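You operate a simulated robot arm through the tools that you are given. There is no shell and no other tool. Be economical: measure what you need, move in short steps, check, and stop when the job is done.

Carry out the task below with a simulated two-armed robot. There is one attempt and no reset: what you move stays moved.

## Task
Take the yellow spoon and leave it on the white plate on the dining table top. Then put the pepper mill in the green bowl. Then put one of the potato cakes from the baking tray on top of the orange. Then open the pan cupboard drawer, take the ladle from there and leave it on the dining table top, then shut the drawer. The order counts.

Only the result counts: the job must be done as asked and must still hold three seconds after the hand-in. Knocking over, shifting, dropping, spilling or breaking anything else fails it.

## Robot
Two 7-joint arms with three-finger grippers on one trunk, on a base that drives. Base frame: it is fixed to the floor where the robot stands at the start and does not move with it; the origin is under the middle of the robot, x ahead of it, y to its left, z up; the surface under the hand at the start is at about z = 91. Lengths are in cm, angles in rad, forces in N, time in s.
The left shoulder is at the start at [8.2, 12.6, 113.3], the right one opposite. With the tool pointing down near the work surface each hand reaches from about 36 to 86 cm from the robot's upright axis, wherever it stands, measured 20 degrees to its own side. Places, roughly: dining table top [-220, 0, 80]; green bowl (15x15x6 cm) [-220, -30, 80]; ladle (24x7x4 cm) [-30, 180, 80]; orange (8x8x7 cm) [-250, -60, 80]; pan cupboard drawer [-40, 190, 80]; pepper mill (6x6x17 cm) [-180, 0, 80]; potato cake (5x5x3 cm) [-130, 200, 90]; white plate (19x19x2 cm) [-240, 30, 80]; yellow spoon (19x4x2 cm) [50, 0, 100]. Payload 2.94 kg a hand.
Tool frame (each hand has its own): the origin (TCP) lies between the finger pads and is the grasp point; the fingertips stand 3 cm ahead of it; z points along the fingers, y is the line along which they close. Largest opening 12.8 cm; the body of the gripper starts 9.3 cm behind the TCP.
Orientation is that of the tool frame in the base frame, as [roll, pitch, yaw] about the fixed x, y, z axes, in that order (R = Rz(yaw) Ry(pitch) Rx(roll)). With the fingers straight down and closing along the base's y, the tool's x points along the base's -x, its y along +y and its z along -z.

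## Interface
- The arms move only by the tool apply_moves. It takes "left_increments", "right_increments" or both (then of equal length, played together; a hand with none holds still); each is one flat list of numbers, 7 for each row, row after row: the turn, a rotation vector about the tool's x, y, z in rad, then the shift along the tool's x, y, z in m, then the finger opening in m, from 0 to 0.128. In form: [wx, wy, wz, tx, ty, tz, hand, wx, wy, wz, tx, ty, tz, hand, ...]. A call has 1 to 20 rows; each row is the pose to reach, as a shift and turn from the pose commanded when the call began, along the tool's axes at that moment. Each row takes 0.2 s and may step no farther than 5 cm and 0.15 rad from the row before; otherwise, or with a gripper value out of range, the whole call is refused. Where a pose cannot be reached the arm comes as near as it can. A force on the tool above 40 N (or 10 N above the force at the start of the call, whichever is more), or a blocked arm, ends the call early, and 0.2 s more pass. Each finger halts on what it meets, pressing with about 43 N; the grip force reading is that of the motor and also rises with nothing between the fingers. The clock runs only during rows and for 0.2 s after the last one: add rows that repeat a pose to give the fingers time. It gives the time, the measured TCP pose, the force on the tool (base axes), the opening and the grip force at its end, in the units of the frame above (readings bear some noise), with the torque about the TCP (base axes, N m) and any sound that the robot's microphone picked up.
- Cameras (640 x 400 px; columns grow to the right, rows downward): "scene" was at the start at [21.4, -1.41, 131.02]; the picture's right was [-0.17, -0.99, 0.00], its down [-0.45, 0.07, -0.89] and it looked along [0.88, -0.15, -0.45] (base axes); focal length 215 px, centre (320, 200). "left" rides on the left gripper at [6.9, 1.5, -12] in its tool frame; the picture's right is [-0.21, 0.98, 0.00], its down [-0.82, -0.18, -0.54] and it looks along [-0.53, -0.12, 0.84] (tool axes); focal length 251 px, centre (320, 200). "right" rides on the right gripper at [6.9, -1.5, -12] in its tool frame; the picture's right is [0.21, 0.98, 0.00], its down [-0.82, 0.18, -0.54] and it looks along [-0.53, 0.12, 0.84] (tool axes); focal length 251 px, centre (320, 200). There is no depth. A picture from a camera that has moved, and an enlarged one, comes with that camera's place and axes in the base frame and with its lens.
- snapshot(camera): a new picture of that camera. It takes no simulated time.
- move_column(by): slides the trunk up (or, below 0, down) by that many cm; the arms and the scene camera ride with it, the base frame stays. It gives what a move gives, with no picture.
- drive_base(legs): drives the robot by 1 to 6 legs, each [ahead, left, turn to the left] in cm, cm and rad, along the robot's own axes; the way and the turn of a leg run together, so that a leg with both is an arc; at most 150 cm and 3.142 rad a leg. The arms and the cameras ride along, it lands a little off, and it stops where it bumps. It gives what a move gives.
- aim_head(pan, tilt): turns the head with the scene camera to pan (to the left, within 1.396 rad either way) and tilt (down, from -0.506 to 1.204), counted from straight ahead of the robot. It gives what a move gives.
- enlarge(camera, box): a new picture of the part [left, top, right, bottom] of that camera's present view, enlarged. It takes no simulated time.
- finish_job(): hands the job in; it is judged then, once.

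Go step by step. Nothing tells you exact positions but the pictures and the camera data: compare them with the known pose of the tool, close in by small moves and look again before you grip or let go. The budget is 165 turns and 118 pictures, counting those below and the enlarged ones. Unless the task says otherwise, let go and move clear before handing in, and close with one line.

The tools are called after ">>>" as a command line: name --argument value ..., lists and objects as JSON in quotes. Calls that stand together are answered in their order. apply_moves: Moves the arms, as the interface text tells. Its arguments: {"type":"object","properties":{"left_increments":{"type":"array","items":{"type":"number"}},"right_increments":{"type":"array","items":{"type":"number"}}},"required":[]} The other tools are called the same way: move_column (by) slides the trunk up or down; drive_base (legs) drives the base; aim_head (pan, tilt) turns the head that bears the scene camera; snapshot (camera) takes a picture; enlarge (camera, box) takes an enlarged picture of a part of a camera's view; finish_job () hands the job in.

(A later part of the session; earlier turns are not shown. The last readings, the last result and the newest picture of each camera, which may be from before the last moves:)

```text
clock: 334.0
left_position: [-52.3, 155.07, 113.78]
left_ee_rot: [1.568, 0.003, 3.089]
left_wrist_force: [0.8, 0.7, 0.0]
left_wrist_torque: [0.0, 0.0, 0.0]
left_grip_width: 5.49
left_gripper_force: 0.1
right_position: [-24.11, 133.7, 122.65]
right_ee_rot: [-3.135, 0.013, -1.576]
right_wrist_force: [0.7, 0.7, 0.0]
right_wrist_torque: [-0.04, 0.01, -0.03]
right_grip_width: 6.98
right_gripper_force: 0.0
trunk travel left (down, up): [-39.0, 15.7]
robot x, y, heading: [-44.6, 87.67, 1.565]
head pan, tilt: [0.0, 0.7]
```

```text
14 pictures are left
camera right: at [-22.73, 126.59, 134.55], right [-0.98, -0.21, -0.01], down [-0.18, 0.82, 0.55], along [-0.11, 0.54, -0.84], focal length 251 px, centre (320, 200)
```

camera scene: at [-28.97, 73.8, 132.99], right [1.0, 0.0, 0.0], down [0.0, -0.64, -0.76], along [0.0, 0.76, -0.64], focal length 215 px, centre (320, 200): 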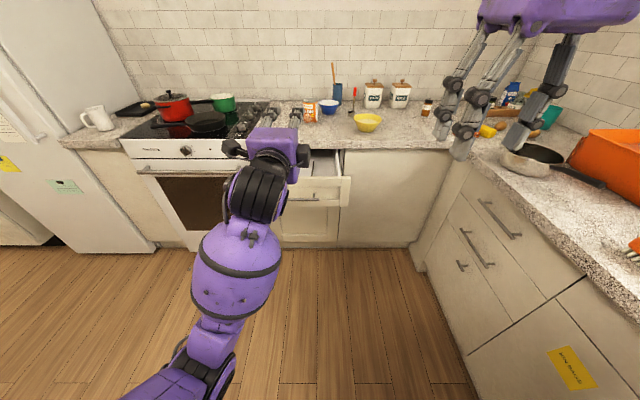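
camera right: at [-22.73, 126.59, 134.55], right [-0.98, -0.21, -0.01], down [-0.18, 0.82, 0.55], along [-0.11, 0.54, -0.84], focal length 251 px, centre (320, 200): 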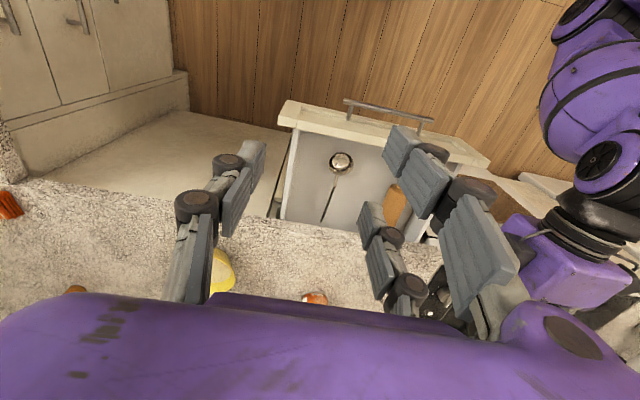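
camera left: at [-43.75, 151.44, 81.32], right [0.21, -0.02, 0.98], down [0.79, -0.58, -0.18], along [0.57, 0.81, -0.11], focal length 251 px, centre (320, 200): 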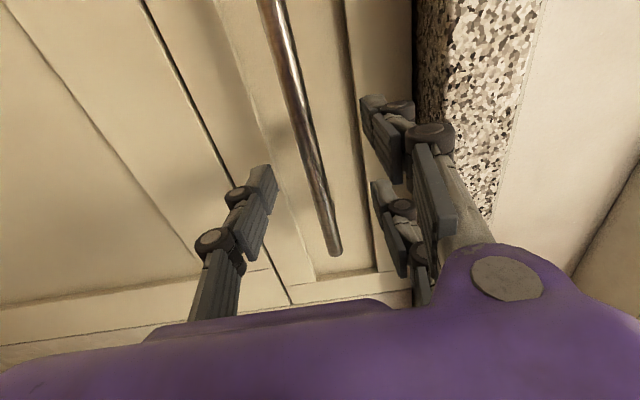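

The ladle lies along y at x ≈ −32.3: bowl near y 150, handle running back under the counter. I'll bring the right hand above the handle at y ≈ 155.5.

>>> apply_moves --right_increments '[0, 0, 0, -0.036, 0.014, 0, 0.06, 0, 0, 0, -0.073, 0.027, 0, 0.05, 0, 0, 0, -0.109, 0.041, 0.02, 0.05, 0, 0, 0, -0.145, 0.055, 0.05, 0.05, 0, 0, 0, -0.182, 0.068, 0.08, 0.05, 0, 0, 0, -0.218, 0.082, 0.11, 0.05, 0, 0, 0, -0.218, 0.082, 0.15, 0.05, 0, 0, 0, -0.218, 0.082, 0.19, 0.05, 0, 0, 0, -0.218, 0.082, 0.22, 0.05, 0, 0, 0, -0.218, 0.082, 0.22, 0.05]'

>>> snapshot --camera "right"

```text
clock: 336.2
left_position: [-52.34, 155.03, 113.88]
left_ee_rot: [1.568, 0.004, 3.091]
left_wrist_force: [-0.1, 0.3, 0.2]
left_wrist_torque: [0.01, -0.02, -0.03]
left_grip_width: 5.47
left_gripper_force: 0.2
right_position: [-26.29, 149.34, 103.51]
right_ee_rot: [-3.139, 0.009, -1.577]
right_wrist_force: [0.2, -0.2, 0.6]
right_wrist_torque: [0.0, 0.02, 0.02]
right_grip_width: 4.99
right_gripper_force: 0.1
right hand out of reach, approached as far as the arm can: row 4, 5, 6, 7, 8, 9, 10
trunk travel left (down, up): [-39.0, 15.7]
robot x, y, heading: [-44.57, 87.58, 1.572]
head pan, tilt: [0.0, 0.7]
```

```text
13 pictures are left
camera right: at [-24.87, 142.1, 115.42], right [-0.98, -0.21, -0.01], down [-0.18, 0.82, 0.55], along [-0.11, 0.54, -0.84], focal length 251 px, centre (320, 200)
```

right: 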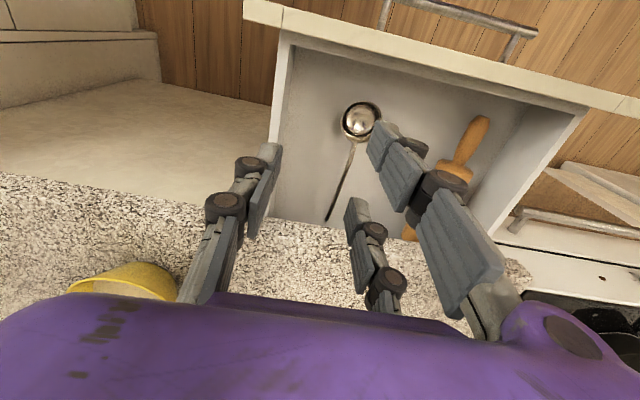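

The ladle handle is at x ≈ −32.3 and the arm falls about 6 cm short, so I'll shift the base by 6 cm ahead and left.

>>> drive_base --legs '[[6.5, 6.0, 0]]'

>>> apply_moves --right_increments '[0, 0, 0, 0, 0, 0.04, 0.045, 0, 0, 0, 0, 0, 0.08, 0.045, 0, 0, 0, 0, 0, 0.12, 0.045, 0, 0, 0, 0, 0, 0.15, 0.045, 0, 0, 0, 0, 0, 0.15, 0.045]'

>>> snapshot --camera "right"

```text
clock: 337.4
left_position: [-58.27, 161.51, 113.82]
left_ee_rot: [1.569, 0.004, 3.087]
left_wrist_force: [-0.7, 0.1, -0.3]
left_wrist_torque: [0.0, 0.01, -0.03]
left_grip_width: 5.49
left_gripper_force: 0.1
right_position: [-32.21, 155.58, 103.49]
right_ee_rot: [-3.134, 0.012, -1.578]
right_wrist_force: [-0.2, -0.6, 0.1]
right_wrist_torque: [-0.07, -0.02, -0.02]
right_grip_width: 5.02
right_gripper_force: 0.0
trunk travel left (down, up): [-39.0, 15.7]
robot x, y, heading: [-51.1, 94.11, 1.568]
head pan, tilt: [0.0, 0.7]
```

```text
clock: 338.6
left_position: [-58.12, 161.44, 113.76]
left_ee_rot: [1.57, 0.004, 3.087]
left_wrist_force: [0.0, 0.1, -0.2]
left_wrist_torque: [-0.03, 0.03, 0.01]
left_grip_width: 5.51
left_gripper_force: 0.1
right_position: [-30.27, 154.81, 91.31]
right_ee_rot: [-3.136, 0.013, -1.577]
right_wrist_force: [0.4, -0.1, 1.1]
right_wrist_torque: [0.01, 0.01, -0.03]
right_grip_width: 4.51
right_gripper_force: 0.0
right hand out of reach, approached as far as the arm can: row 2, 3, 4, 5
trunk travel left (down, up): [-39.0, 15.7]
robot x, y, heading: [-50.99, 94.11, 1.574]
head pan, tilt: [0.0, 0.7]
```

```text
12 pictures are left
camera right: at [-28.99, 147.63, 103.23], right [-0.98, -0.21, -0.01], down [-0.18, 0.82, 0.55], along [-0.11, 0.54, -0.84], focal length 251 px, centre (320, 200)
```

right: 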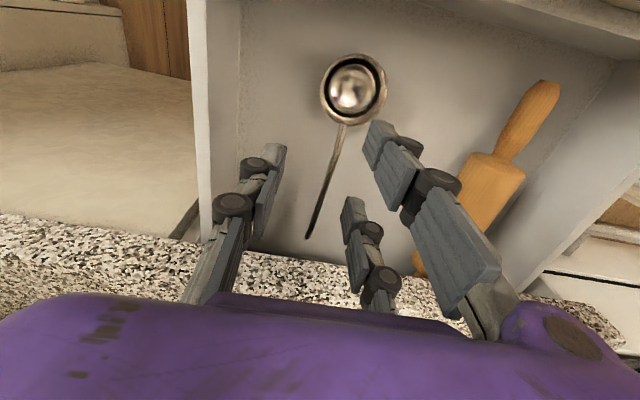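

I'll adjust the base by 2 cm left and 1.2 cm ahead, then lower the hand with the trunk.

>>> drive_base --legs '[[1.2, 2.1, 0]]'

>>> move_column --by -9

>>> snapshot --camera "right"

```text
clock: 339.5
left_position: [-60.32, 162.57, 113.76]
left_ee_rot: [1.57, 0.005, 3.088]
left_wrist_force: [-0.5, -0.6, -0.5]
left_wrist_torque: [0.03, 0.01, 0.0]
left_grip_width: 5.49
left_gripper_force: 0.0
right_position: [-32.5, 155.97, 91.42]
right_ee_rot: [-3.135, 0.014, -1.579]
right_wrist_force: [-0.4, 0.1, 0.0]
right_wrist_torque: [0.0, -0.05, 0.02]
right_grip_width: 4.51
right_gripper_force: 0.1
trunk travel left (down, up): [-39.0, 15.7]
robot x, y, heading: [-52.71, 95.34, 1.573]
head pan, tilt: [0.0, 0.7]
```

```text
clock: 340.8
left_position: [-60.2, 162.54, 104.93]
left_ee_rot: [1.566, 0.003, 3.087]
left_wrist_force: [-0.3, -0.4, 0.7]
left_wrist_torque: [-0.03, 0.03, 0.03]
left_grip_width: 5.5
left_gripper_force: 0.0
right_position: [-32.49, 155.96, 82.29]
right_ee_rot: [-3.134, 0.012, -1.58]
right_wrist_force: [0.1, -0.6, -0.5]
right_wrist_torque: [0.03, -0.03, 0.01]
right_grip_width: 4.47
right_gripper_force: 0.1
trunk travel left (down, up): [-30.0, 24.7]
robot x, y, heading: [-52.68, 95.26, 1.573]
head pan, tilt: [0.0, 0.7]
```

```text
11 pictures are left
camera right: at [-31.04, 148.77, 94.3], right [-0.98, -0.21, -0.01], down [-0.18, 0.82, 0.55], along [-0.11, 0.54, -0.84], focal length 251 px, centre (320, 200)
```

right: 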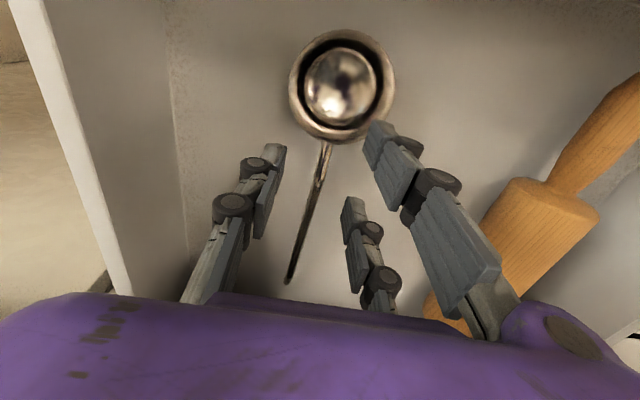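

The ladle's rim is near z 77, with the handle leaving at about that height. Lowering another 4 cm, then closing.

>>> move_column --by -4

>>> apply_moves --right_increments '[0, 0, 0, 0, 0.002, 0, 0.035, 0, 0, 0, 0, 0.002, 0, 0.02, 0, 0, 0, 0, 0.002, 0, 0.005, 0, 0, 0, 0, 0.002, 0, 0.0, 0, 0, 0, 0, 0.002, 0, 0.0]'

>>> snapshot --camera "right"

```text
clock: 341.5
left_position: [-60.36, 162.7, 100.71]
left_ee_rot: [1.569, 0.006, 3.087]
left_wrist_force: [0.2, 0.5, 0.1]
left_wrist_torque: [0.03, -0.01, -0.04]
left_grip_width: 5.51
left_gripper_force: 0.1
right_position: [-32.79, 156.45, 78.9]
right_ee_rot: [3.141, 0.023, -1.578]
right_wrist_force: [-3.8, 0.4, 1.3]
right_wrist_torque: [-0.09, -0.24, -0.04]
right_grip_width: 0.9
right_gripper_force: 8.0
trunk travel left (down, up): [-26.1, 28.6]
robot x, y, heading: [-53.05, 95.23, 1.57]
head pan, tilt: [0.0, 0.7]
stopped: the force on the tool passed its limit at 43 N (the readings are from after the stop); the commanded pose is now the measured one
```

```text
clock: 342.7
left_position: [-60.29, 162.54, 100.79]
left_ee_rot: [1.572, 0.004, 3.087]
left_wrist_force: [-0.6, -0.5, -0.1]
left_wrist_torque: [-0.01, 0.02, -0.03]
left_grip_width: 5.52
left_gripper_force: 0.2
right_position: [-32.82, 156.3, 78.92]
right_ee_rot: [-3.139, 0.021, -1.581]
right_wrist_force: [-3.3, 0.7, 3.6]
right_wrist_torque: [-0.21, 0.16, -0.08]
right_grip_width: 0.6
right_gripper_force: 34.4
trunk travel left (down, up): [-26.1, 28.6]
robot x, y, heading: [-52.52, 95.41, 1.573]
head pan, tilt: [0.0, 0.7]
```

```text
10 pictures are left
camera right: at [-31.37, 149.07, 90.7], right [-0.98, -0.21, -0.01], down [-0.17, 0.81, 0.56], along [-0.11, 0.55, -0.83], focal length 251 px, centre (320, 200)
```

right: 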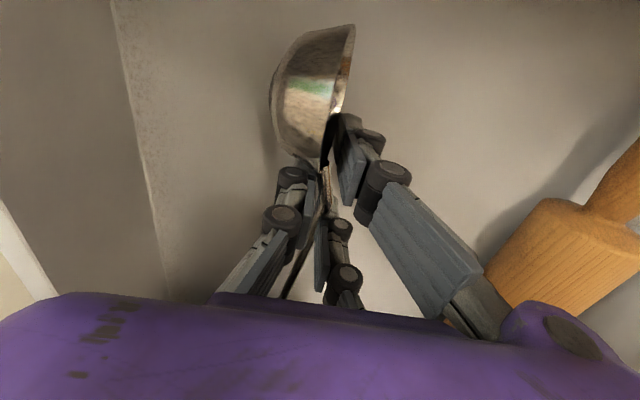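

I have the handle, but its end is under the counter, so lifting straight would jam. I'll release, raise the fingertips above the ladle, and push the drawer front further out from inside by backing up.

>>> apply_moves --right_increments '[0, 0, 0, 0, 0, 0, 0.02, 0, 0, 0, 0, 0, 0, 0.04, 0, 0, 0, 0, 0, 0, 0.045]'

>>> move_column --by 6

>>> drive_base --legs '[[-24, 0, 0]]'

>>> snapshot --camera "right"

```text
clock: 343.5
left_position: [-60.3, 162.52, 100.78]
left_ee_rot: [1.572, 0.001, 3.088]
left_wrist_force: [-0.3, 0.5, -0.6]
left_wrist_torque: [-0.03, -0.01, 0.03]
left_grip_width: 5.48
left_gripper_force: 0.0
right_position: [-32.87, 156.32, 78.88]
right_ee_rot: [-3.14, 0.019, -1.58]
right_wrist_force: [1.2, -1.6, 9.8]
right_wrist_torque: [-0.13, -0.01, 0.01]
right_grip_width: 4.64
right_gripper_force: 3.0
trunk travel left (down, up): [-26.1, 28.6]
robot x, y, heading: [-52.94, 95.18, 1.574]
head pan, tilt: [0.0, 0.7]
```

```text
clock: 344.5
left_position: [-60.3, 162.62, 106.74]
left_ee_rot: [1.572, 0.005, 3.087]
left_wrist_force: [0.7, 0.0, -0.7]
left_wrist_torque: [0.0, 0.01, 0.01]
left_grip_width: 5.5
left_gripper_force: 0.0
right_position: [-32.74, 156.33, 84.71]
right_ee_rot: [-3.139, 0.022, -1.581]
right_wrist_force: [0.8, -0.5, -0.1]
right_wrist_torque: [-0.03, 0.04, 0.0]
right_grip_width: 4.49
right_gripper_force: 0.1
trunk travel left (down, up): [-32.1, 22.6]
robot x, y, heading: [-52.59, 95.34, 1.566]
head pan, tilt: [0.0, 0.7]
```

```text
clock: 346.3
left_position: [-60.24, 138.77, 106.87]
left_ee_rot: [1.57, 0.004, 3.089]
left_wrist_force: [-0.1, -0.9, 1.2]
left_wrist_torque: [-0.01, -0.03, 0.02]
left_grip_width: 5.51
left_gripper_force: 0.1
right_position: [-32.75, 132.54, 84.91]
right_ee_rot: [-3.139, 0.021, -1.579]
right_wrist_force: [-0.4, 0.6, 0.2]
right_wrist_torque: [0.01, 0.03, -0.03]
right_grip_width: 4.5
right_gripper_force: 0.1
trunk travel left (down, up): [-32.1, 22.6]
robot x, y, heading: [-52.97, 71.31, 1.571]
head pan, tilt: [0.0, 0.7]
```

```text
9 pictures are left
camera right: at [-31.36, 125.27, 96.72], right [-0.98, -0.21, -0.01], down [-0.18, 0.81, 0.56], along [-0.11, 0.55, -0.83], focal length 251 px, centre (320, 200)
```

right: 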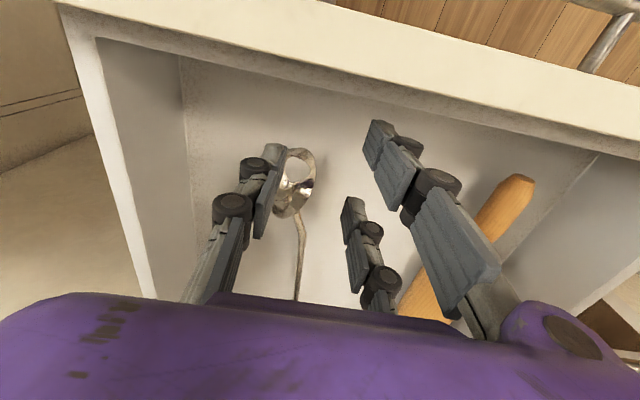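

The drawer came out further; the ladle now lies clear of the counter, spanning y 134–158. I'll advance so the fingers straddle its handle at y ≈ 146 and lower.

>>> drive_base --legs '[[13.5, 0.6, 0]]'

>>> move_column --by -5.5

>>> snapshot --camera "right"

```text
clock: 347.6
left_position: [-60.86, 152.18, 106.69]
left_ee_rot: [1.572, 0.003, 3.089]
left_wrist_force: [0.2, 0.1, -0.2]
left_wrist_torque: [0.01, 0.02, 0.05]
left_grip_width: 5.5
left_gripper_force: 0.1
right_position: [-33.36, 146.09, 84.82]
right_ee_rot: [-3.141, 0.022, -1.581]
right_wrist_force: [0.2, 1.3, 0.0]
right_wrist_torque: [-0.02, -0.02, -0.01]
right_grip_width: 4.53
right_gripper_force: 0.1
trunk travel left (down, up): [-32.1, 22.6]
robot x, y, heading: [-53.38, 84.75, 1.574]
head pan, tilt: [0.0, 0.7]
```

```text
clock: 348.5
left_position: [-60.73, 152.18, 101.28]
left_ee_rot: [1.571, 0.003, 3.091]
left_wrist_force: [-0.9, 0.7, 0.8]
left_wrist_torque: [0.01, 0.01, 0.01]
left_grip_width: 5.48
left_gripper_force: 0.1
right_position: [-33.37, 145.97, 79.36]
right_ee_rot: [3.141, 0.023, -1.578]
right_wrist_force: [-0.6, 0.2, 0.0]
right_wrist_torque: [0.06, -0.01, -0.02]
right_grip_width: 4.52
right_gripper_force: 0.0
trunk travel left (down, up): [-26.6, 28.1]
robot x, y, heading: [-53.42, 84.85, 1.573]
head pan, tilt: [0.0, 0.7]
```

```text
8 pictures are left
camera right: at [-31.98, 138.67, 91.24], right [-0.98, -0.21, -0.01], down [-0.17, 0.81, 0.56], along [-0.11, 0.55, -0.83], focal length 251 px, centre (320, 200)
```

right: 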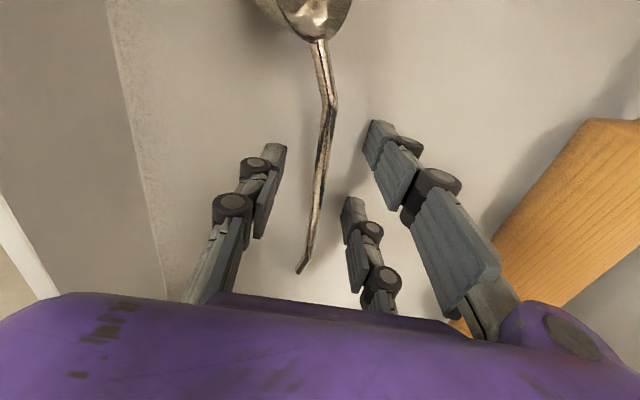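

The handle runs right between the fingers. Lowering 1.5 cm more and closing.

>>> move_column --by -1.5

>>> apply_moves --right_increments '[0, 0, 0, 0, 0, 0, 0.03, 0, 0, 0, 0, 0, 0, 0.015, 0, 0, 0, 0, 0, 0, 0.0, 0, 0, 0, 0, 0, 0, 0.0, 0, 0, 0, 0, 0, 0, 0.0]'

```text
clock: 349.0
left_position: [-61.0, 152.18, 100.05]
left_ee_rot: [1.575, 0.004, 3.09]
left_wrist_force: [0.2, 0.7, 0.1]
left_wrist_torque: [0.03, 0.01, 0.01]
left_grip_width: 5.52
left_gripper_force: 0.0
right_position: [-33.86, 146.46, 78.99]
right_ee_rot: [3.136, 0.035, -1.577]
right_wrist_force: [-4.3, 1.3, 4.4]
right_wrist_torque: [-0.05, -0.41, 0.04]
right_grip_width: 1.25
right_gripper_force: 7.7
trunk travel left (down, up): [-25.5, 29.2]
robot x, y, heading: [-53.33, 84.39, 1.573]
head pan, tilt: [0.0, 0.7]
stopped: the force on the tool passed its limit at 52 N (the readings are from after the stop); the commanded pose is now the measured one
```

```text
clock: 350.2
left_position: [-60.83, 152.18, 100.02]
left_ee_rot: [1.573, 0.004, 3.088]
left_wrist_force: [0.1, 0.1, 0.0]
left_wrist_torque: [-0.01, 0.01, -0.02]
left_grip_width: 5.51
left_gripper_force: 0.0
right_position: [-33.56, 146.42, 78.89]
right_ee_rot: [3.139, 0.033, -1.58]
right_wrist_force: [-6.4, 1.3, 14.3]
right_wrist_torque: [-0.16, 0.2, -0.1]
right_grip_width: 0.7
right_gripper_force: 35.3
trunk travel left (down, up): [-25.5, 29.2]
robot x, y, heading: [-53.59, 84.82, 1.569]
head pan, tilt: [0.0, 0.7]
```

The grip reads 0.7 cm at 35 N, so the handle is held. Lifting with the trunk and checking.

>>> move_column --by 16

>>> snapshot --camera "right"

```text
clock: 352.1
left_position: [-60.82, 152.27, 116.05]
left_ee_rot: [1.573, 0.004, 3.087]
left_wrist_force: [0.3, 1.1, -0.7]
left_wrist_torque: [0.01, 0.05, -0.01]
left_grip_width: 5.5
left_gripper_force: 0.0
right_position: [-33.48, 146.85, 97.03]
right_ee_rot: [3.138, 0.075, -1.581]
right_wrist_force: [-0.1, 0.5, -0.5]
right_wrist_torque: [0.06, 0.0, 0.01]
right_grip_width: 0.75
right_gripper_force: 34.9
trunk travel left (down, up): [-41.5, 13.2]
robot x, y, heading: [-53.54, 84.67, 1.573]
head pan, tilt: [0.0, 0.7]
```

```text
7 pictures are left
camera right: at [-32.0, 138.93, 108.53], right [-0.98, -0.21, -0.01], down [-0.17, 0.78, 0.6], along [-0.11, 0.59, -0.8], focal length 251 px, centre (320, 200)
```

right: 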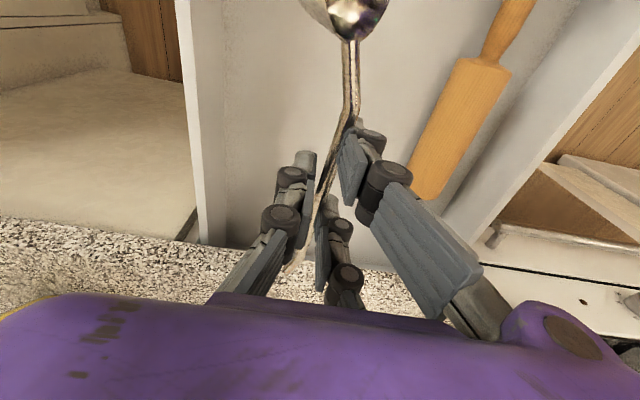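

The ladle is out. I'll raise it, back away from the drawer, and bring the left arm back to a tucked pose.

>>> move_column --by 12

>>> drive_base --legs '[[-32, 0, 0]]'

>>> apply_moves --left_increments '[0, 0, -0.143, 0, 0, 0, 0.06, 0, 0, -0.286, 0, 0, 0, 0.06, 0, 0, -0.429, 0, 0, 0, 0.06, 0, 0, -0.572, 0, 0, 0, 0.06, 0, 0, -0.715, 0, 0, 0, 0.06, 0, 0, -0.858, 0, 0, 0, 0.06, 0, 0, -1.0, 0, 0, 0, 0.06, 0, 0, -1.143, 0, 0, 0, 0.06, 0, 0, -1.286, 0, 0, 0, 0.06, 0, 0, -1.429, 0, 0, 0, 0.06, 0, 0, -1.571, 0, 0, 0, 0.06]'

```text
clock: 353.6
left_position: [-60.88, 152.33, 127.75]
left_ee_rot: [1.577, 0.003, 3.087]
left_wrist_force: [0.9, -0.1, -0.1]
left_wrist_torque: [0.04, 0.01, 0.04]
left_grip_width: 5.5
left_gripper_force: 0.0
right_position: [-33.46, 145.62, 127.68]
right_ee_rot: [3.137, 0.379, -1.579]
right_wrist_force: [-0.4, 0.3, -1.5]
right_wrist_torque: [0.04, -0.01, -0.02]
right_grip_width: 0.75
right_gripper_force: 35.6
trunk travel left (down, up): [-53.5, 1.2]
robot x, y, heading: [-53.69, 84.8, 1.571]
head pan, tilt: [0.0, 0.7]
```

```text
clock: 355.7
left_position: [-60.78, 120.44, 127.97]
left_ee_rot: [1.576, 0.004, 3.088]
left_wrist_force: [0.5, -0.2, -0.5]
left_wrist_torque: [0.0, 0.01, 0.04]
left_grip_width: 5.51
left_gripper_force: 0.1
right_position: [-33.46, 113.65, 127.79]
right_ee_rot: [3.134, 0.381, -1.579]
right_wrist_force: [0.0, 1.0, -1.9]
right_wrist_torque: [0.06, 0.0, 0.03]
right_grip_width: 0.7
right_gripper_force: 35.6
trunk travel left (down, up): [-53.5, 1.2]
robot x, y, heading: [-53.44, 52.8, 1.571]
head pan, tilt: [0.0, 0.7]
```

```text
clock: 358.1
left_position: [-60.81, 120.22, 128.15]
left_ee_rot: [-2.167, 1.564, -0.647]
left_wrist_force: [0.5, -0.5, -0.7]
left_wrist_torque: [-0.02, 0.02, 0.03]
left_grip_width: 6.01
left_gripper_force: 0.1
right_position: [-33.48, 113.51, 127.88]
right_ee_rot: [3.135, 0.383, -1.579]
right_wrist_force: [-0.2, 0.9, -0.7]
right_wrist_torque: [0.07, -0.01, -0.02]
right_grip_width: 0.72
right_gripper_force: 35.2
trunk travel left (down, up): [-53.5, 1.2]
robot x, y, heading: [-53.07, 52.76, 1.574]
head pan, tilt: [0.0, 0.7]
```

The right hand came up tilted by 0.38 rad; I'll level it and turn the left hand back to pointing down, pulled in.

>>> apply_moves --left_increments '[0, 0.143, 0, 0, 0.005, -0.02, 0.06, 0, 0.286, 0, 0, 0.01, -0.04, 0.06, 0, 0.429, 0, 0, 0.015, -0.06, 0.06, 0, 0.572, 0, 0, 0.02, -0.08, 0.06, 0, 0.715, 0, 0, 0.025, -0.1, 0.06, 0, 0.858, 0, 0, 0.03, -0.12, 0.06, 0, 1.0, 0, 0, 0.035, -0.14, 0.06, 0, 1.143, 0, 0, 0.04, -0.16, 0.06, 0, 1.286, 0, 0, 0.045, -0.18, 0.06, 0, 1.429, 0, 0, 0.05, -0.2, 0.06, 0, 1.571, 0, 0, 0.05, -0.22, 0.06]' --right_increments '[0, 0.04, 0, 0, 0, 0, 0, 0, 0.08, 0, 0, 0, 0, 0, 0, 0.12, 0, 0, 0, 0, 0, 0, 0.16, 0, 0, 0, 0, 0, 0, 0.2, 0, 0, 0, 0, 0, 0, 0.24, 0, 0, 0, 0, 0, 0, 0.28, 0, 0, 0, 0, 0, 0, 0.32, 0, 0, 0, 0, 0, 0, 0.36, 0, 0, 0, 0, 0, 0, 0.383, 0, 0, 0, 0, 0, 0, 0.383, 0, 0, 0, 0, 0]'

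>>> snapshot --camera "right"

```text
clock: 360.5
left_position: [-75.17, 101.55, 127.75]
left_ee_rot: [-3.137, 0.178, -1.625]
left_wrist_force: [0.0, 0.9, 0.2]
left_wrist_torque: [0.01, 0.01, 0.02]
left_grip_width: 5.99
left_gripper_force: 0.1
left hand out of reach, approached as far as the arm can: row 6, 7, 8, 9, 10, 11
right_position: [-27.39, 110.03, 129.38]
right_ee_rot: [3.134, 0.073, -1.579]
right_wrist_force: [0.8, -0.2, -1.4]
right_wrist_torque: [0.1, 0.06, -0.01]
right_grip_width: 0.74
right_gripper_force: 35.2
right hand out of reach, approached as far as the arm can: row 2, 3, 4, 5, 6, 7, 8, 9, 10, 11
trunk travel left (down, up): [-53.5, 1.2]
robot x, y, heading: [-53.23, 53.09, 1.567]
head pan, tilt: [0.0, 0.7]
```

```text
6 pictures are left
camera right: at [-25.7, 102.13, 140.7], right [-0.98, -0.21, -0.01], down [-0.17, 0.78, 0.6], along [-0.12, 0.59, -0.8], focal length 251 px, centre (320, 200)
```

right: 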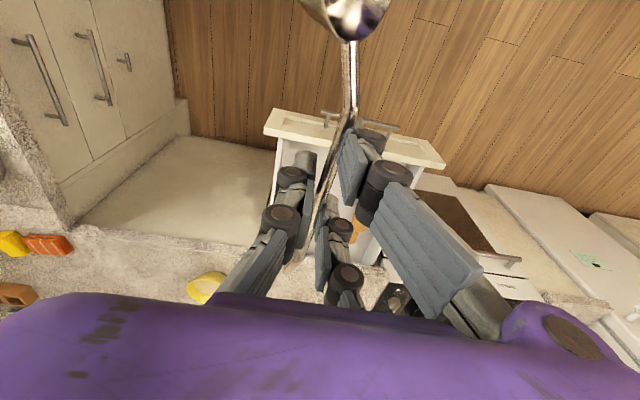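

The ladle is still held. Now I'll turn and drive to the near side of the table, hands high over the chairs.

>>> drive_base --legs '[[0, 0, 1.574], [53, 63, 0]]'

>>> move_column --by -12

```text
clock: 370.4
left_position: [-153.57, -34.03, 127.81]
left_ee_rot: [-3.137, 0.178, -0.037]
left_wrist_force: [-0.2, -0.2, 0.0]
left_wrist_torque: [-0.04, 0.0, -0.03]
left_grip_width: 6.0
left_gripper_force: 0.1
right_position: [-162.58, 13.88, 129.25]
right_ee_rot: [3.134, 0.072, 0.006]
right_wrist_force: [-0.1, 0.2, -0.5]
right_wrist_torque: [0.01, 0.01, 0.0]
right_grip_width: 0.73
right_gripper_force: 34.9
trunk travel left (down, up): [-53.5, 1.2]
robot x, y, heading: [-105.39, -11.75, -3.124]
head pan, tilt: [0.0, 0.7]
```

```text
clock: 371.4
left_position: [-151.76, -36.8, 110.93]
left_ee_rot: [3.127, -0.001, 0.026]
left_wrist_force: [0.1, -0.5, 0.3]
left_wrist_torque: [0.0, 0.0, 0.02]
left_grip_width: 6.0
left_gripper_force: 0.1
right_position: [-162.96, 13.83, 118.75]
right_ee_rot: [3.135, 0.055, 0.004]
right_wrist_force: [-0.9, 0.4, -0.1]
right_wrist_torque: [0.0, 0.08, -0.02]
right_grip_width: 0.76
right_gripper_force: 35.1
trunk travel left (down, up): [-44.0, 10.7]
robot x, y, heading: [-104.87, -11.57, -3.125]
head pan, tilt: [0.0, 0.7]
stopped: the arm was blocked; the commanded pose is now the measured one
```

The trunk stopped because an arm was blocked; I need a look before going on.

>>> snapshot --camera "scene"

```text
5 pictures are left
camera scene: at [-123.21, -11.6, 138.38], right [-0.02, 1.0, 0.0], down [0.64, 0.01, -0.76], along [-0.76, -0.01, -0.64], focal length 215 px, centre (320, 200)
```

scene: 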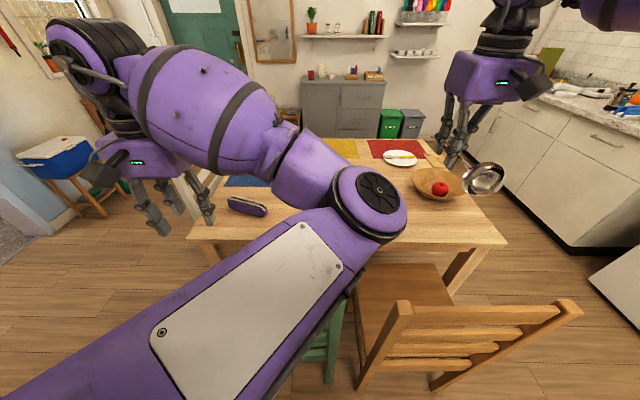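

The left elbow has swung inward and low over the green chair. I'll raise the trunk, back away into free space, and straighten out the left arm there.

>>> move_column --by 9

>>> drive_base --legs '[[-55, 0, 0]]'

>>> apply_moves --left_increments '[0, 0, 0, 0.015, 0.025, -0.01, 0.06, 0, 0, 0, 0.03, 0.05, -0.02, 0.06, 0, 0, 0, 0.045, 0.075, -0.03, 0.06, 0, 0, 0, 0.06, 0.1, -0.04, 0.06, 0, 0, 0, 0.075, 0.125, -0.05, 0.06, 0, 0, 0, 0.09, 0.15, -0.06, 0.06, 0, 0, 0, 0.105, 0.175, -0.07, 0.06, 0, 0, 0, 0.12, 0.2, -0.08, 0.06]'

```text
clock: 372.7
left_position: [-152.08, -36.26, 120.0]
left_ee_rot: [3.129, 0.005, 0.013]
left_wrist_force: [-0.6, -0.5, 0.0]
left_wrist_torque: [-0.02, -0.07, 0.01]
left_grip_width: 5.95
left_gripper_force: 0.1
right_position: [-162.98, 13.92, 127.71]
right_ee_rot: [3.135, 0.053, 0.005]
right_wrist_force: [-0.6, 0.9, -1.1]
right_wrist_torque: [-0.01, 0.03, 0.01]
right_grip_width: 0.74
right_gripper_force: 35.0
trunk travel left (down, up): [-53.0, 1.7]
robot x, y, heading: [-104.72, -11.49, -3.126]
head pan, tilt: [0.0, 0.7]
```

```text
clock: 375.9
left_position: [-97.36, -35.5, 120.29]
left_ee_rot: [3.129, 0.005, 0.018]
left_wrist_force: [-0.1, 0.3, 0.5]
left_wrist_torque: [0.0, -0.02, 0.0]
left_grip_width: 5.97
left_gripper_force: 0.0
right_position: [-108.27, 14.71, 127.89]
right_ee_rot: [3.135, 0.056, 0.006]
right_wrist_force: [-0.8, -1.2, -1.3]
right_wrist_torque: [0.0, 0.07, 0.03]
right_grip_width: 0.72
right_gripper_force: 35.9
trunk travel left (down, up): [-53.0, 1.7]
robot x, y, heading: [-50.38, -10.5, -3.125]
head pan, tilt: [0.0, 0.7]
```

```text
clock: 377.6
left_position: [-84.63, -55.37, 128.55]
left_ee_rot: [3.126, 0.007, 0.017]
left_wrist_force: [0.0, -0.6, -0.4]
left_wrist_torque: [-0.03, 0.0, 0.01]
left_grip_width: 6.0
left_gripper_force: 0.0
right_position: [-108.12, 14.66, 127.99]
right_ee_rot: [3.136, 0.057, 0.007]
right_wrist_force: [0.4, 0.3, -0.7]
right_wrist_torque: [0.0, 0.06, 0.0]
right_grip_width: 0.72
right_gripper_force: 35.5
trunk travel left (down, up): [-53.0, 1.7]
robot x, y, heading: [-50.49, -10.48, -3.13]
head pan, tilt: [0.0, 0.7]
```

The left hand is now well out to the left. With that elbow pose the chairs are a hazard, so I'll place the ladle from the chair-free far side instead, around y ≈ 12. Driving there with everything held high.

>>> drive_base --legs '[[0, -116, 0], [150, 0, 0], [103, 0, 0], [0, 0, 1.571], [69, 0, 0], [0, 0, 1.571]]'

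```text
clock: 411.1
left_position: [-270.41, 75.84, 128.6]
left_ee_rot: [3.127, 0.006, -3.122]
left_wrist_force: [-0.8, 1.0, 0.2]
left_wrist_torque: [0.0, 0.01, 0.02]
left_grip_width: 6.01
left_gripper_force: 0.0
right_position: [-246.92, 6.03, 127.83]
right_ee_rot: [3.135, 0.057, -3.13]
right_wrist_force: [0.4, 0.1, -0.9]
right_wrist_torque: [0.04, -0.07, 0.01]
right_grip_width: 0.73
right_gripper_force: 34.6
trunk travel left (down, up): [-53.0, 1.7]
robot x, y, heading: [-304.45, 30.57, 0.025]
head pan, tilt: [0.0, 0.7]
```

>>> drive_base --legs '[[13, 6.5, -0.025]]'

>>> snapshot --camera "scene"

```text
clock: 412.4
left_position: [-256.78, 81.31, 128.65]
left_ee_rot: [3.127, 0.007, 3.136]
left_wrist_force: [-0.1, -0.9, 0.3]
left_wrist_torque: [0.01, -0.01, 0.0]
left_grip_width: 5.97
left_gripper_force: 0.0
right_position: [-235.1, 10.9, 128.02]
right_ee_rot: [3.134, 0.061, 3.125]
right_wrist_force: [0.8, -0.9, -0.6]
right_wrist_torque: [0.04, -0.1, 0.02]
right_grip_width: 0.71
right_gripper_force: 35.3
trunk travel left (down, up): [-53.0, 1.7]
robot x, y, heading: [-291.99, 37.62, -0.003]
head pan, tilt: [0.0, 0.7]
```

```text
4 pictures are left
camera scene: at [-281.51, 37.36, 148.99], right [0.0, -1.0, 0.0], down [-0.64, 0.0, -0.77], along [0.77, 0.0, -0.64], focal length 215 px, centre (320, 200)
```

scene: 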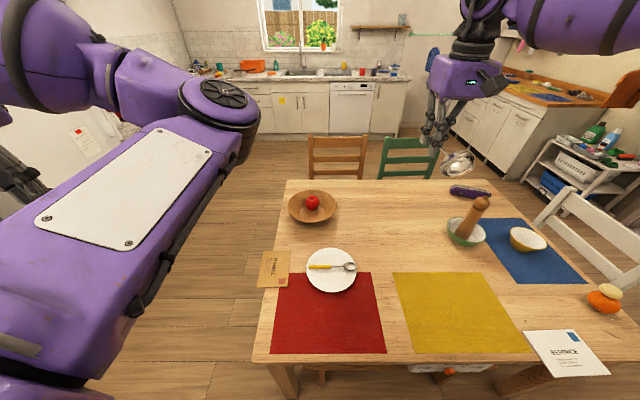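

The mats' inner edge is at x ≈ −235, so plain wood lies beyond. I'll bring the ladle to about (−222, 9) and lower it with the trunk.

>>> apply_moves --right_increments '[0, 0, 0, -0.033, -0.005, 0, 0, 0, 0, 0, -0.066, -0.01, 0, 0, 0, 0, 0, -0.1, -0.015, 0, 0, 0, 0, 0, -0.132, -0.019, 0, 0, 0, 0, 0, -0.132, -0.019, 0, 0]'

>>> move_column --by -18

```text
clock: 413.6
left_position: [-256.63, 81.53, 128.48]
left_ee_rot: [3.129, 0.006, 3.136]
left_wrist_force: [-0.1, 0.4, -1.1]
left_wrist_torque: [-0.08, -0.01, 0.0]
left_grip_width: 6.01
left_gripper_force: 0.0
right_position: [-232.69, 6.35, 127.64]
right_ee_rot: [3.134, 0.062, 3.125]
right_wrist_force: [-0.5, 0.6, -0.8]
right_wrist_torque: [-0.03, -0.08, 0.02]
right_grip_width: 0.72
right_gripper_force: 35.3
right hand out of reach, approached as far as the arm can: row 1, 2, 3, 4, 5
trunk travel left (down, up): [-53.0, 1.7]
robot x, y, heading: [-292.33, 37.52, -0.001]
head pan, tilt: [0.0, 0.7]
```

```text
clock: 415.6
left_position: [-256.6, 81.44, 110.57]
left_ee_rot: [3.129, 0.009, 3.136]
left_wrist_force: [0.2, -0.1, -0.1]
left_wrist_torque: [0.01, -0.01, -0.01]
left_grip_width: 6.0
left_gripper_force: 0.2
right_position: [-232.55, 6.13, 109.78]
right_ee_rot: [3.137, 0.056, 3.126]
right_wrist_force: [0.2, -0.5, -1.3]
right_wrist_torque: [0.03, -0.06, -0.04]
right_grip_width: 0.7
right_gripper_force: 35.2
trunk travel left (down, up): [-35.0, 19.7]
robot x, y, heading: [-292.04, 37.8, -0.004]
head pan, tilt: [0.0, 0.7]
```

The arm's reach is short at that height; I'll go lower and forward together.

>>> apply_moves --right_increments '[0, 0, 0, 0, 0, 0.04, 0, 0, 0, 0, -0.02, 0, 0.08, 0, 0, 0, 0, -0.04, 0.005, 0.11, 0, 0, 0, 0, -0.06, 0.01, 0.14, 0, 0, 0, 0, -0.08, 0.015, 0.16, 0, 0, 0, 0, -0.1, 0.02, 0.18, 0, 0, 0, 0, -0.1, 0.02, 0.18, 0]'

```text
clock: 417.2
left_position: [-256.72, 81.34, 110.55]
left_ee_rot: [3.129, 0.008, 3.136]
left_wrist_force: [-0.5, -0.6, 0.0]
left_wrist_torque: [0.02, 0.0, -0.04]
left_grip_width: 6.01
left_gripper_force: 0.1
right_position: [-222.87, 7.58, 93.51]
right_ee_rot: [3.132, 0.057, 3.124]
right_wrist_force: [-0.5, -0.1, -0.4]
right_wrist_torque: [0.03, -0.08, -0.04]
right_grip_width: 0.71
right_gripper_force: 35.1
right hand out of reach, approached as far as the arm can: row 6, 7
trunk travel left (down, up): [-35.0, 19.7]
robot x, y, heading: [-292.35, 37.21, -0.009]
head pan, tilt: [0.0, 0.7]
```

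Now lowering with the arm only, to just above the table.

>>> apply_moves --right_increments '[0, 0, 0, 0, 0, 0.03, 0, 0, 0, 0, 0, 0, 0.06, 0, 0, 0, 0, 0, 0, 0.09, 0, 0, 0, 0, 0, 0, 0.115, 0, 0, 0, 0, 0, 0, 0.115, 0]'

>>> snapshot --camera "right"

```text
clock: 418.4
left_position: [-256.66, 81.48, 110.48]
left_ee_rot: [3.127, 0.007, 3.137]
left_wrist_force: [-0.7, -1.1, 0.2]
left_wrist_torque: [-0.01, 0.02, 0.02]
left_grip_width: 6.0
left_gripper_force: 0.0
right_position: [-224.7, 6.78, 82.93]
right_ee_rot: [3.134, 0.06, 3.126]
right_wrist_force: [-0.5, -0.8, -1.4]
right_wrist_torque: [0.01, -0.05, 0.04]
right_grip_width: 0.71
right_gripper_force: 35.3
right hand out of reach, approached as far as the arm can: row 1, 2, 3, 4, 5
trunk travel left (down, up): [-35.0, 19.7]
robot x, y, heading: [-292.28, 37.67, -0.009]
head pan, tilt: [0.0, 0.7]
```

```text
3 pictures are left
camera right: at [-232.24, 5.18, 94.49], right [-0.2, 0.98, -0.01], down [0.79, 0.16, 0.59], along [0.58, 0.11, -0.81], focal length 251 px, centre (320, 200)
```

right: 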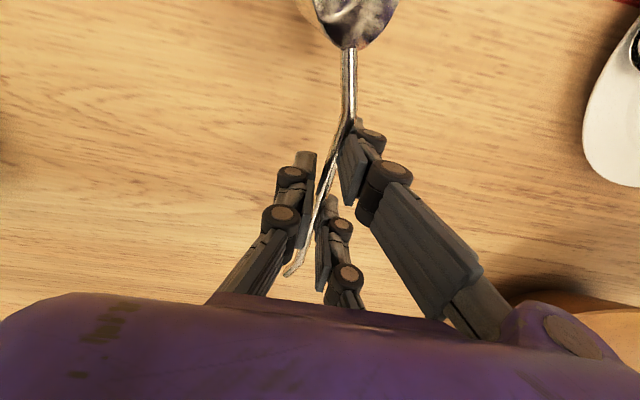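

The ladle is over bare wood. Lowering further in small steps.

>>> apply_moves --right_increments '[0, 0, 0, 0, 0, 0.01, 0, 0, 0, 0, 0, 0, 0.02, 0, 0, 0, 0, 0, 0, 0.03, 0, 0, 0, 0, 0, 0, 0.036, 0, 0, 0, 0, 0, 0, 0.036, 0]'

```text
clock: 419.6
left_position: [-256.58, 81.45, 110.5]
left_ee_rot: [3.128, 0.008, 3.139]
left_wrist_force: [0.0, 0.5, 0.3]
left_wrist_torque: [-0.01, 0.01, 0.01]
left_grip_width: 5.99
left_gripper_force: 0.1
right_position: [-225.57, 6.55, 80.09]
right_ee_rot: [3.135, 0.058, 3.126]
right_wrist_force: [0.5, -0.5, -1.0]
right_wrist_torque: [0.03, -0.06, -0.01]
right_grip_width: 0.72
right_gripper_force: 35.5
right hand out of reach, approached as far as the arm can: row 1, 2, 3, 4, 5
trunk travel left (down, up): [-35.0, 19.7]
robot x, y, heading: [-292.25, 37.48, 0.002]
head pan, tilt: [0.0, 0.7]
```

>>> apply_moves --right_increments '[0, 0, 0, 0, 0, 0.006, 0, 0, 0, 0, 0, 0, 0.012, 0, 0, 0, 0, 0, 0, 0.018, 0, 0, 0, 0, 0, 0, 0.018, 0]'

```text
clock: 420.6
left_position: [-256.61, 81.34, 110.66]
left_ee_rot: [3.126, 0.007, 3.137]
left_wrist_force: [0.8, -0.7, -0.8]
left_wrist_torque: [0.0, -0.02, 0.0]
left_grip_width: 5.98
left_gripper_force: 0.0
right_position: [-226.12, 6.23, 78.71]
right_ee_rot: [3.135, 0.059, 3.124]
right_wrist_force: [0.1, 0.3, -0.7]
right_wrist_torque: [0.0, -0.06, 0.0]
right_grip_width: 0.72
right_gripper_force: 35.3
right hand out of reach, approached as far as the arm can: row 2, 3, 4
trunk travel left (down, up): [-35.0, 19.7]
robot x, y, heading: [-291.76, 37.18, -0.004]
head pan, tilt: [0.0, 0.7]
```

Still no contact at z 78.7; a few millimetres more.

>>> apply_moves --right_increments '[0, 0, 0, 0, 0, 0.004, 0, 0, 0, 0, 0, 0, 0.008, 0, 0, 0, 0, 0, 0, 0.012, 0, 0, 0, 0, 0, 0, 0.012, 0]'

>>> enlarge --camera "scene" --box '[330, 160, 490, 300]'

```text
clock: 421.6
left_position: [-256.77, 81.53, 110.6]
left_ee_rot: [3.127, 0.008, 3.138]
left_wrist_force: [0.2, 0.5, -0.7]
left_wrist_torque: [-0.02, 0.0, -0.04]
left_grip_width: 6.0
left_gripper_force: 0.1
right_position: [-226.51, 6.18, 77.97]
right_ee_rot: [3.134, 0.065, 3.127]
right_wrist_force: [4.5, 4.3, 16.3]
right_wrist_torque: [0.18, 1.0, -0.3]
right_grip_width: 0.72
right_gripper_force: 35.3
right hand out of reach, approached as far as the arm can: row 2, 3, 4
trunk travel left (down, up): [-35.0, 19.7]
robot x, y, heading: [-291.9, 37.11, -0.005]
head pan, tilt: [0.0, 0.7]
```

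```text
2.86 times, centred on (410, 230) of scene
camera zoom: at [-271.36, 37.55, 129.02], right [0.0, -1.0, 0.0], down [-0.64, 0.0, -0.77], along [0.77, 0.0, -0.64], focal length 615 px, centre (63, 114)
```

zoom: 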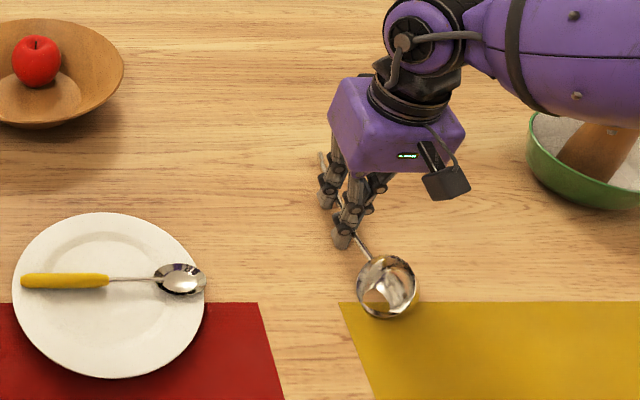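

Contact, but the ladle's bowl touches the yellow mat's edge. I'll lift 1.5 cm and shift it 8 cm toward the gap of bare wood between the mats, then set it down.

>>> apply_moves --right_increments '[0, 0, 0, 0, 0, -0.01, 0, 0, 0, 0, 0, 0, -0.018, 0, 0, 0, 0, 0, 0.03, -0.018, 0, 0, 0, 0, 0, 0.06, -0.018, 0, 0, 0, 0, -0.01, 0.08, -0.018, 0, 0, 0, 0, -0.02, 0.08, -0.018, 0, 0, 0, 0, -0.02, 0.08, -0.01, 0, 0, 0, 0, -0.02, 0.08, -0.01, 0]'

```text
clock: 423.4
left_position: [-256.73, 81.31, 110.45]
left_ee_rot: [3.129, 0.006, 3.138]
left_wrist_force: [-0.5, -1.4, -0.2]
left_wrist_torque: [-0.04, 0.01, 0.03]
left_grip_width: 5.99
left_gripper_force: 0.1
right_position: [-227.93, 11.87, 80.78]
right_ee_rot: [3.135, 0.06, 3.125]
right_wrist_force: [-0.5, -0.6, -0.5]
right_wrist_torque: [0.04, -0.05, 0.0]
right_grip_width: 0.74
right_gripper_force: 35.1
right hand out of reach, approached as far as the arm can: row 4, 5, 6, 7, 8
trunk travel left (down, up): [-35.0, 19.7]
robot x, y, heading: [-292.21, 37.3, -0.004]
head pan, tilt: [0.0, 0.7]
```

>>> drive_base --legs '[[0.8, 2.3, 0]]'

>>> apply_moves --right_increments '[0, 0, 0, 0, 0, 0.008, 0, 0, 0, 0, 0, 0, 0.015, 0, 0, 0, 0, 0, 0, 0.02, 0, 0, 0, 0, 0, 0, 0.024, 0, 0, 0, 0, 0, 0, 0.024, 0]'

```text
clock: 424.3
left_position: [-255.79, 83.58, 110.43]
left_ee_rot: [3.13, 0.006, 3.136]
left_wrist_force: [-0.2, 0.3, -0.6]
left_wrist_torque: [-0.01, -0.01, -0.01]
left_grip_width: 5.99
left_gripper_force: 0.0
right_position: [-227.13, 14.07, 80.95]
right_ee_rot: [3.134, 0.059, 3.126]
right_wrist_force: [-0.4, 1.1, -0.2]
right_wrist_torque: [-0.01, -0.07, 0.02]
right_grip_width: 0.72
right_gripper_force: 36.1
trunk travel left (down, up): [-35.0, 19.7]
robot x, y, heading: [-291.33, 39.34, -0.002]
head pan, tilt: [0.0, 0.7]
```

```text
clock: 425.5
left_position: [-255.94, 83.72, 110.51]
left_ee_rot: [3.127, 0.007, 3.135]
left_wrist_force: [-0.6, 0.2, 0.1]
left_wrist_torque: [0.04, 0.0, -0.01]
left_grip_width: 6.0
left_gripper_force: 0.1
right_position: [-227.91, 13.79, 78.89]
right_ee_rot: [3.133, 0.059, 3.125]
right_wrist_force: [0.5, 0.1, -0.8]
right_wrist_torque: [0.02, -0.07, 0.02]
right_grip_width: 0.71
right_gripper_force: 34.8
right hand out of reach, approached as far as the arm can: row 1, 2, 3, 4, 5
trunk travel left (down, up): [-35.0, 19.7]
robot x, y, heading: [-291.11, 39.45, -0.001]
head pan, tilt: [0.0, 0.7]
```

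>>> apply_moves --right_increments '[0, 0, 0, 0, 0, 0.004, 0, 0, 0, 0, 0, 0, 0.008, 0, 0, 0, 0, 0, 0, 0.012, 0, 0, 0, 0, 0, 0, 0.012, 0]'

```text
clock: 426.5
left_position: [-255.62, 83.66, 110.58]
left_ee_rot: [3.127, 0.007, 3.135]
left_wrist_force: [-0.6, -0.5, -0.3]
left_wrist_torque: [-0.02, -0.01, -0.03]
left_grip_width: 6.01
left_gripper_force: 0.1
right_position: [-228.15, 13.49, 77.98]
right_ee_rot: [3.134, 0.062, 3.126]
right_wrist_force: [-0.3, -0.1, -0.9]
right_wrist_torque: [0.03, -0.03, -0.06]
right_grip_width: 0.72
right_gripper_force: 35.1
right hand out of reach, approached as far as the arm can: row 2, 3, 4
trunk travel left (down, up): [-35.0, 19.7]
robot x, y, heading: [-291.58, 39.7, -0.009]
head pan, tilt: [0.0, 0.7]
```

>>> apply_moves --right_increments '[0, 0, 0, 0, 0, 0.003, 0, 0, 0, 0, 0, 0, 0.006, 0, 0, 0, 0, 0, 0, 0.006, 0]'

```text
clock: 427.3
left_position: [-255.94, 83.75, 110.57]
left_ee_rot: [3.128, 0.007, 3.137]
left_wrist_force: [-0.9, 1.0, -0.9]
left_wrist_torque: [0.03, -0.02, 0.03]
left_grip_width: 6.04
left_gripper_force: 0.0
right_position: [-228.1, 13.53, 77.83]
right_ee_rot: [3.131, 0.069, 3.126]
right_wrist_force: [9.9, 1.1, 27.6]
right_wrist_torque: [0.16, 1.34, -0.11]
right_grip_width: 0.7
right_gripper_force: 34.9
right hand out of reach, approached as far as the arm can: row 2, 3
trunk travel left (down, up): [-35.0, 19.7]
robot x, y, heading: [-291.48, 39.71, -0.001]
head pan, tilt: [0.0, 0.7]
```

Contact with the table now. I'll ease up 2 mm and open slowly, then rise.

>>> apply_moves --right_increments '[0, 0, 0, 0, 0, -0.002, 0, 0, 0, 0, 0, 0, -0.002, 0.01, 0, 0, 0, 0, 0, -0.002, 0.02, 0, 0, 0, 0, 0, -0.002, 0.03, 0, 0, 0, 0, 0, -0.002, 0.035, 0, 0, 0, 0, 0, -0.01, 0.035, 0, 0, 0, 0, 0, -0.03, 0.035, 0, 0, 0, 0, 0, -0.06, 0.035, 0, 0, 0, 0, 0, -0.1, 0.035, 0, 0, 0, 0, 0, -0.14, 0.035]'

>>> snapshot --camera "right"

```text
clock: 429.5
left_position: [-255.82, 83.68, 110.57]
left_ee_rot: [3.128, 0.009, 3.136]
left_wrist_force: [-1.1, 0.0, -0.5]
left_wrist_torque: [-0.01, -0.01, -0.01]
left_grip_width: 5.98
left_gripper_force: 0.1
right_position: [-229.25, 13.27, 91.64]
right_ee_rot: [3.136, 0.058, 3.126]
right_wrist_force: [-0.5, -0.7, -0.2]
right_wrist_torque: [-0.04, -0.02, 0.05]
right_grip_width: 3.5
right_gripper_force: 0.1
trunk travel left (down, up): [-35.0, 19.7]
robot x, y, heading: [-291.15, 39.53, -0.004]
head pan, tilt: [0.0, 0.7]
```

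```text
1 pictures are left
camera right: at [-236.91, 11.67, 103.17], right [-0.2, 0.98, -0.01], down [0.79, 0.16, 0.59], along [0.58, 0.11, -0.81], focal length 251 px, centre (320, 200)
```

right: 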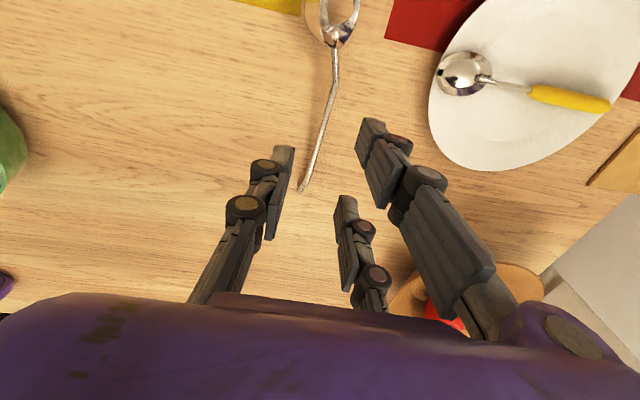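

The ladle lies on the table. Now to shut the drawer: I'll raise the trunk, pull the right hand back and bring the left hand in closer before driving.

>>> move_column --by 15

>>> drive_base --legs '[[-22, 0, 0]]'

>>> apply_moves --left_increments '[0, 0, 0, -0.01, -0.035, 0, 0.03, 0, 0, 0, -0.02, -0.07, 0, 0.01, 0, 0, 0, -0.03, -0.105, 0, 0, 0, 0, 0, -0.04, -0.14, 0, 0, 0, 0, 0, -0.05, -0.175, 0, 0, 0, 0, 0, -0.06, -0.21, 0, 0, 0, 0, 0, -0.07, -0.245, 0, 0, 0, 0, 0, -0.08, -0.28, 0, 0]' --right_increments '[0, 0, 0, 0.02, 0, -0.01, 0.05, 0, 0, 0, 0.04, 0, -0.02, 0.05, 0, 0, 0, 0.06, 0, -0.03, 0.05, 0, 0, 0, 0.08, 0, -0.04, 0.05, 0, 0, 0, 0.1, 0, -0.05, 0.05, 0, 0, 0, 0.12, 0, -0.06, 0.05, 0, 0, 0, 0.14, 0, -0.07, 0.05, 0, 0, 0, 0.16, 0, -0.08, 0.05]'

```text
clock: 431.3
left_position: [-255.68, 83.73, 125.5]
left_ee_rot: [3.128, 0.004, 3.135]
left_wrist_force: [-0.1, 0.7, -1.2]
left_wrist_torque: [0.02, 0.04, 0.02]
left_grip_width: 5.99
left_gripper_force: 0.0
right_position: [-228.98, 13.32, 110.38]
right_ee_rot: [3.133, 0.119, 3.122]
right_wrist_force: [0.1, 0.3, -0.7]
right_wrist_torque: [-0.04, 0.02, 0.03]
right_grip_width: 3.48
right_gripper_force: 0.1
trunk travel left (down, up): [-50.0, 4.7]
robot x, y, heading: [-291.58, 39.97, -0.004]
head pan, tilt: [0.0, 0.7]
```

```text
clock: 433.0
left_position: [-277.71, 83.66, 125.44]
left_ee_rot: [3.128, 0.004, 3.138]
left_wrist_force: [0.1, -0.8, -0.7]
left_wrist_torque: [-0.01, 0.0, -0.01]
left_grip_width: 6.02
left_gripper_force: 0.1
right_position: [-250.98, 13.32, 110.39]
right_ee_rot: [3.133, 0.12, 3.126]
right_wrist_force: [0.3, 0.0, -0.1]
right_wrist_torque: [0.0, 0.0, 0.03]
right_grip_width: 3.5
right_gripper_force: 0.1
trunk travel left (down, up): [-50.0, 4.7]
robot x, y, heading: [-313.47, 39.3, -0.002]
head pan, tilt: [0.0, 0.7]
```

```text
clock: 434.6
left_position: [-277.86, 69.39, 111.27]
left_ee_rot: [2.934, -0.401, -2.877]
left_wrist_force: [0.7, 0.3, 0.8]
left_wrist_torque: [0.0, 0.06, 0.02]
left_grip_width: 0.0
left_gripper_force: 3.1
left hand out of reach, approached as far as the arm can: row 7
right_position: [-265.72, 13.66, 115.59]
right_ee_rot: [3.134, 0.122, 3.124]
right_wrist_force: [-0.4, -0.5, 0.7]
right_wrist_torque: [-0.05, 0.08, 0.02]
right_grip_width: 5.02
right_gripper_force: 0.0
trunk travel left (down, up): [-50.0, 4.7]
robot x, y, heading: [-313.28, 39.48, -0.007]
head pan, tilt: [0.0, 0.7]
stopped in row 8 (left hand): the arm was blocked; the commanded pose is now the measured one
```

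The left hand is in far enough for driving. I'll go round to the drawer side, keeping clear of the open drawer and chairs.

>>> drive_base --legs '[[0, 66, 0], [150, 0, 0], [63, 0, 0], [0, -58, 0], [38, 0, 0], [0, 0, 1.571]]'

```text
clock: 462.0
left_position: [-91.69, 84.13, 111.26]
left_ee_rot: [2.931, -0.401, -1.283]
left_wrist_force: [0.3, -0.3, -0.4]
left_wrist_torque: [-0.01, 0.0, -0.04]
left_grip_width: 0.0
left_gripper_force: 3.4
right_position: [-36.34, 97.25, 115.49]
right_ee_rot: [3.133, 0.123, -1.566]
right_wrist_force: [-0.5, 0.4, -0.1]
right_wrist_torque: [0.0, -0.01, 0.02]
right_grip_width: 5.01
right_gripper_force: 0.1
trunk travel left (down, up): [-50.0, 4.7]
robot x, y, heading: [-61.4, 49.8, 1.59]
head pan, tilt: [0.0, 0.7]
```

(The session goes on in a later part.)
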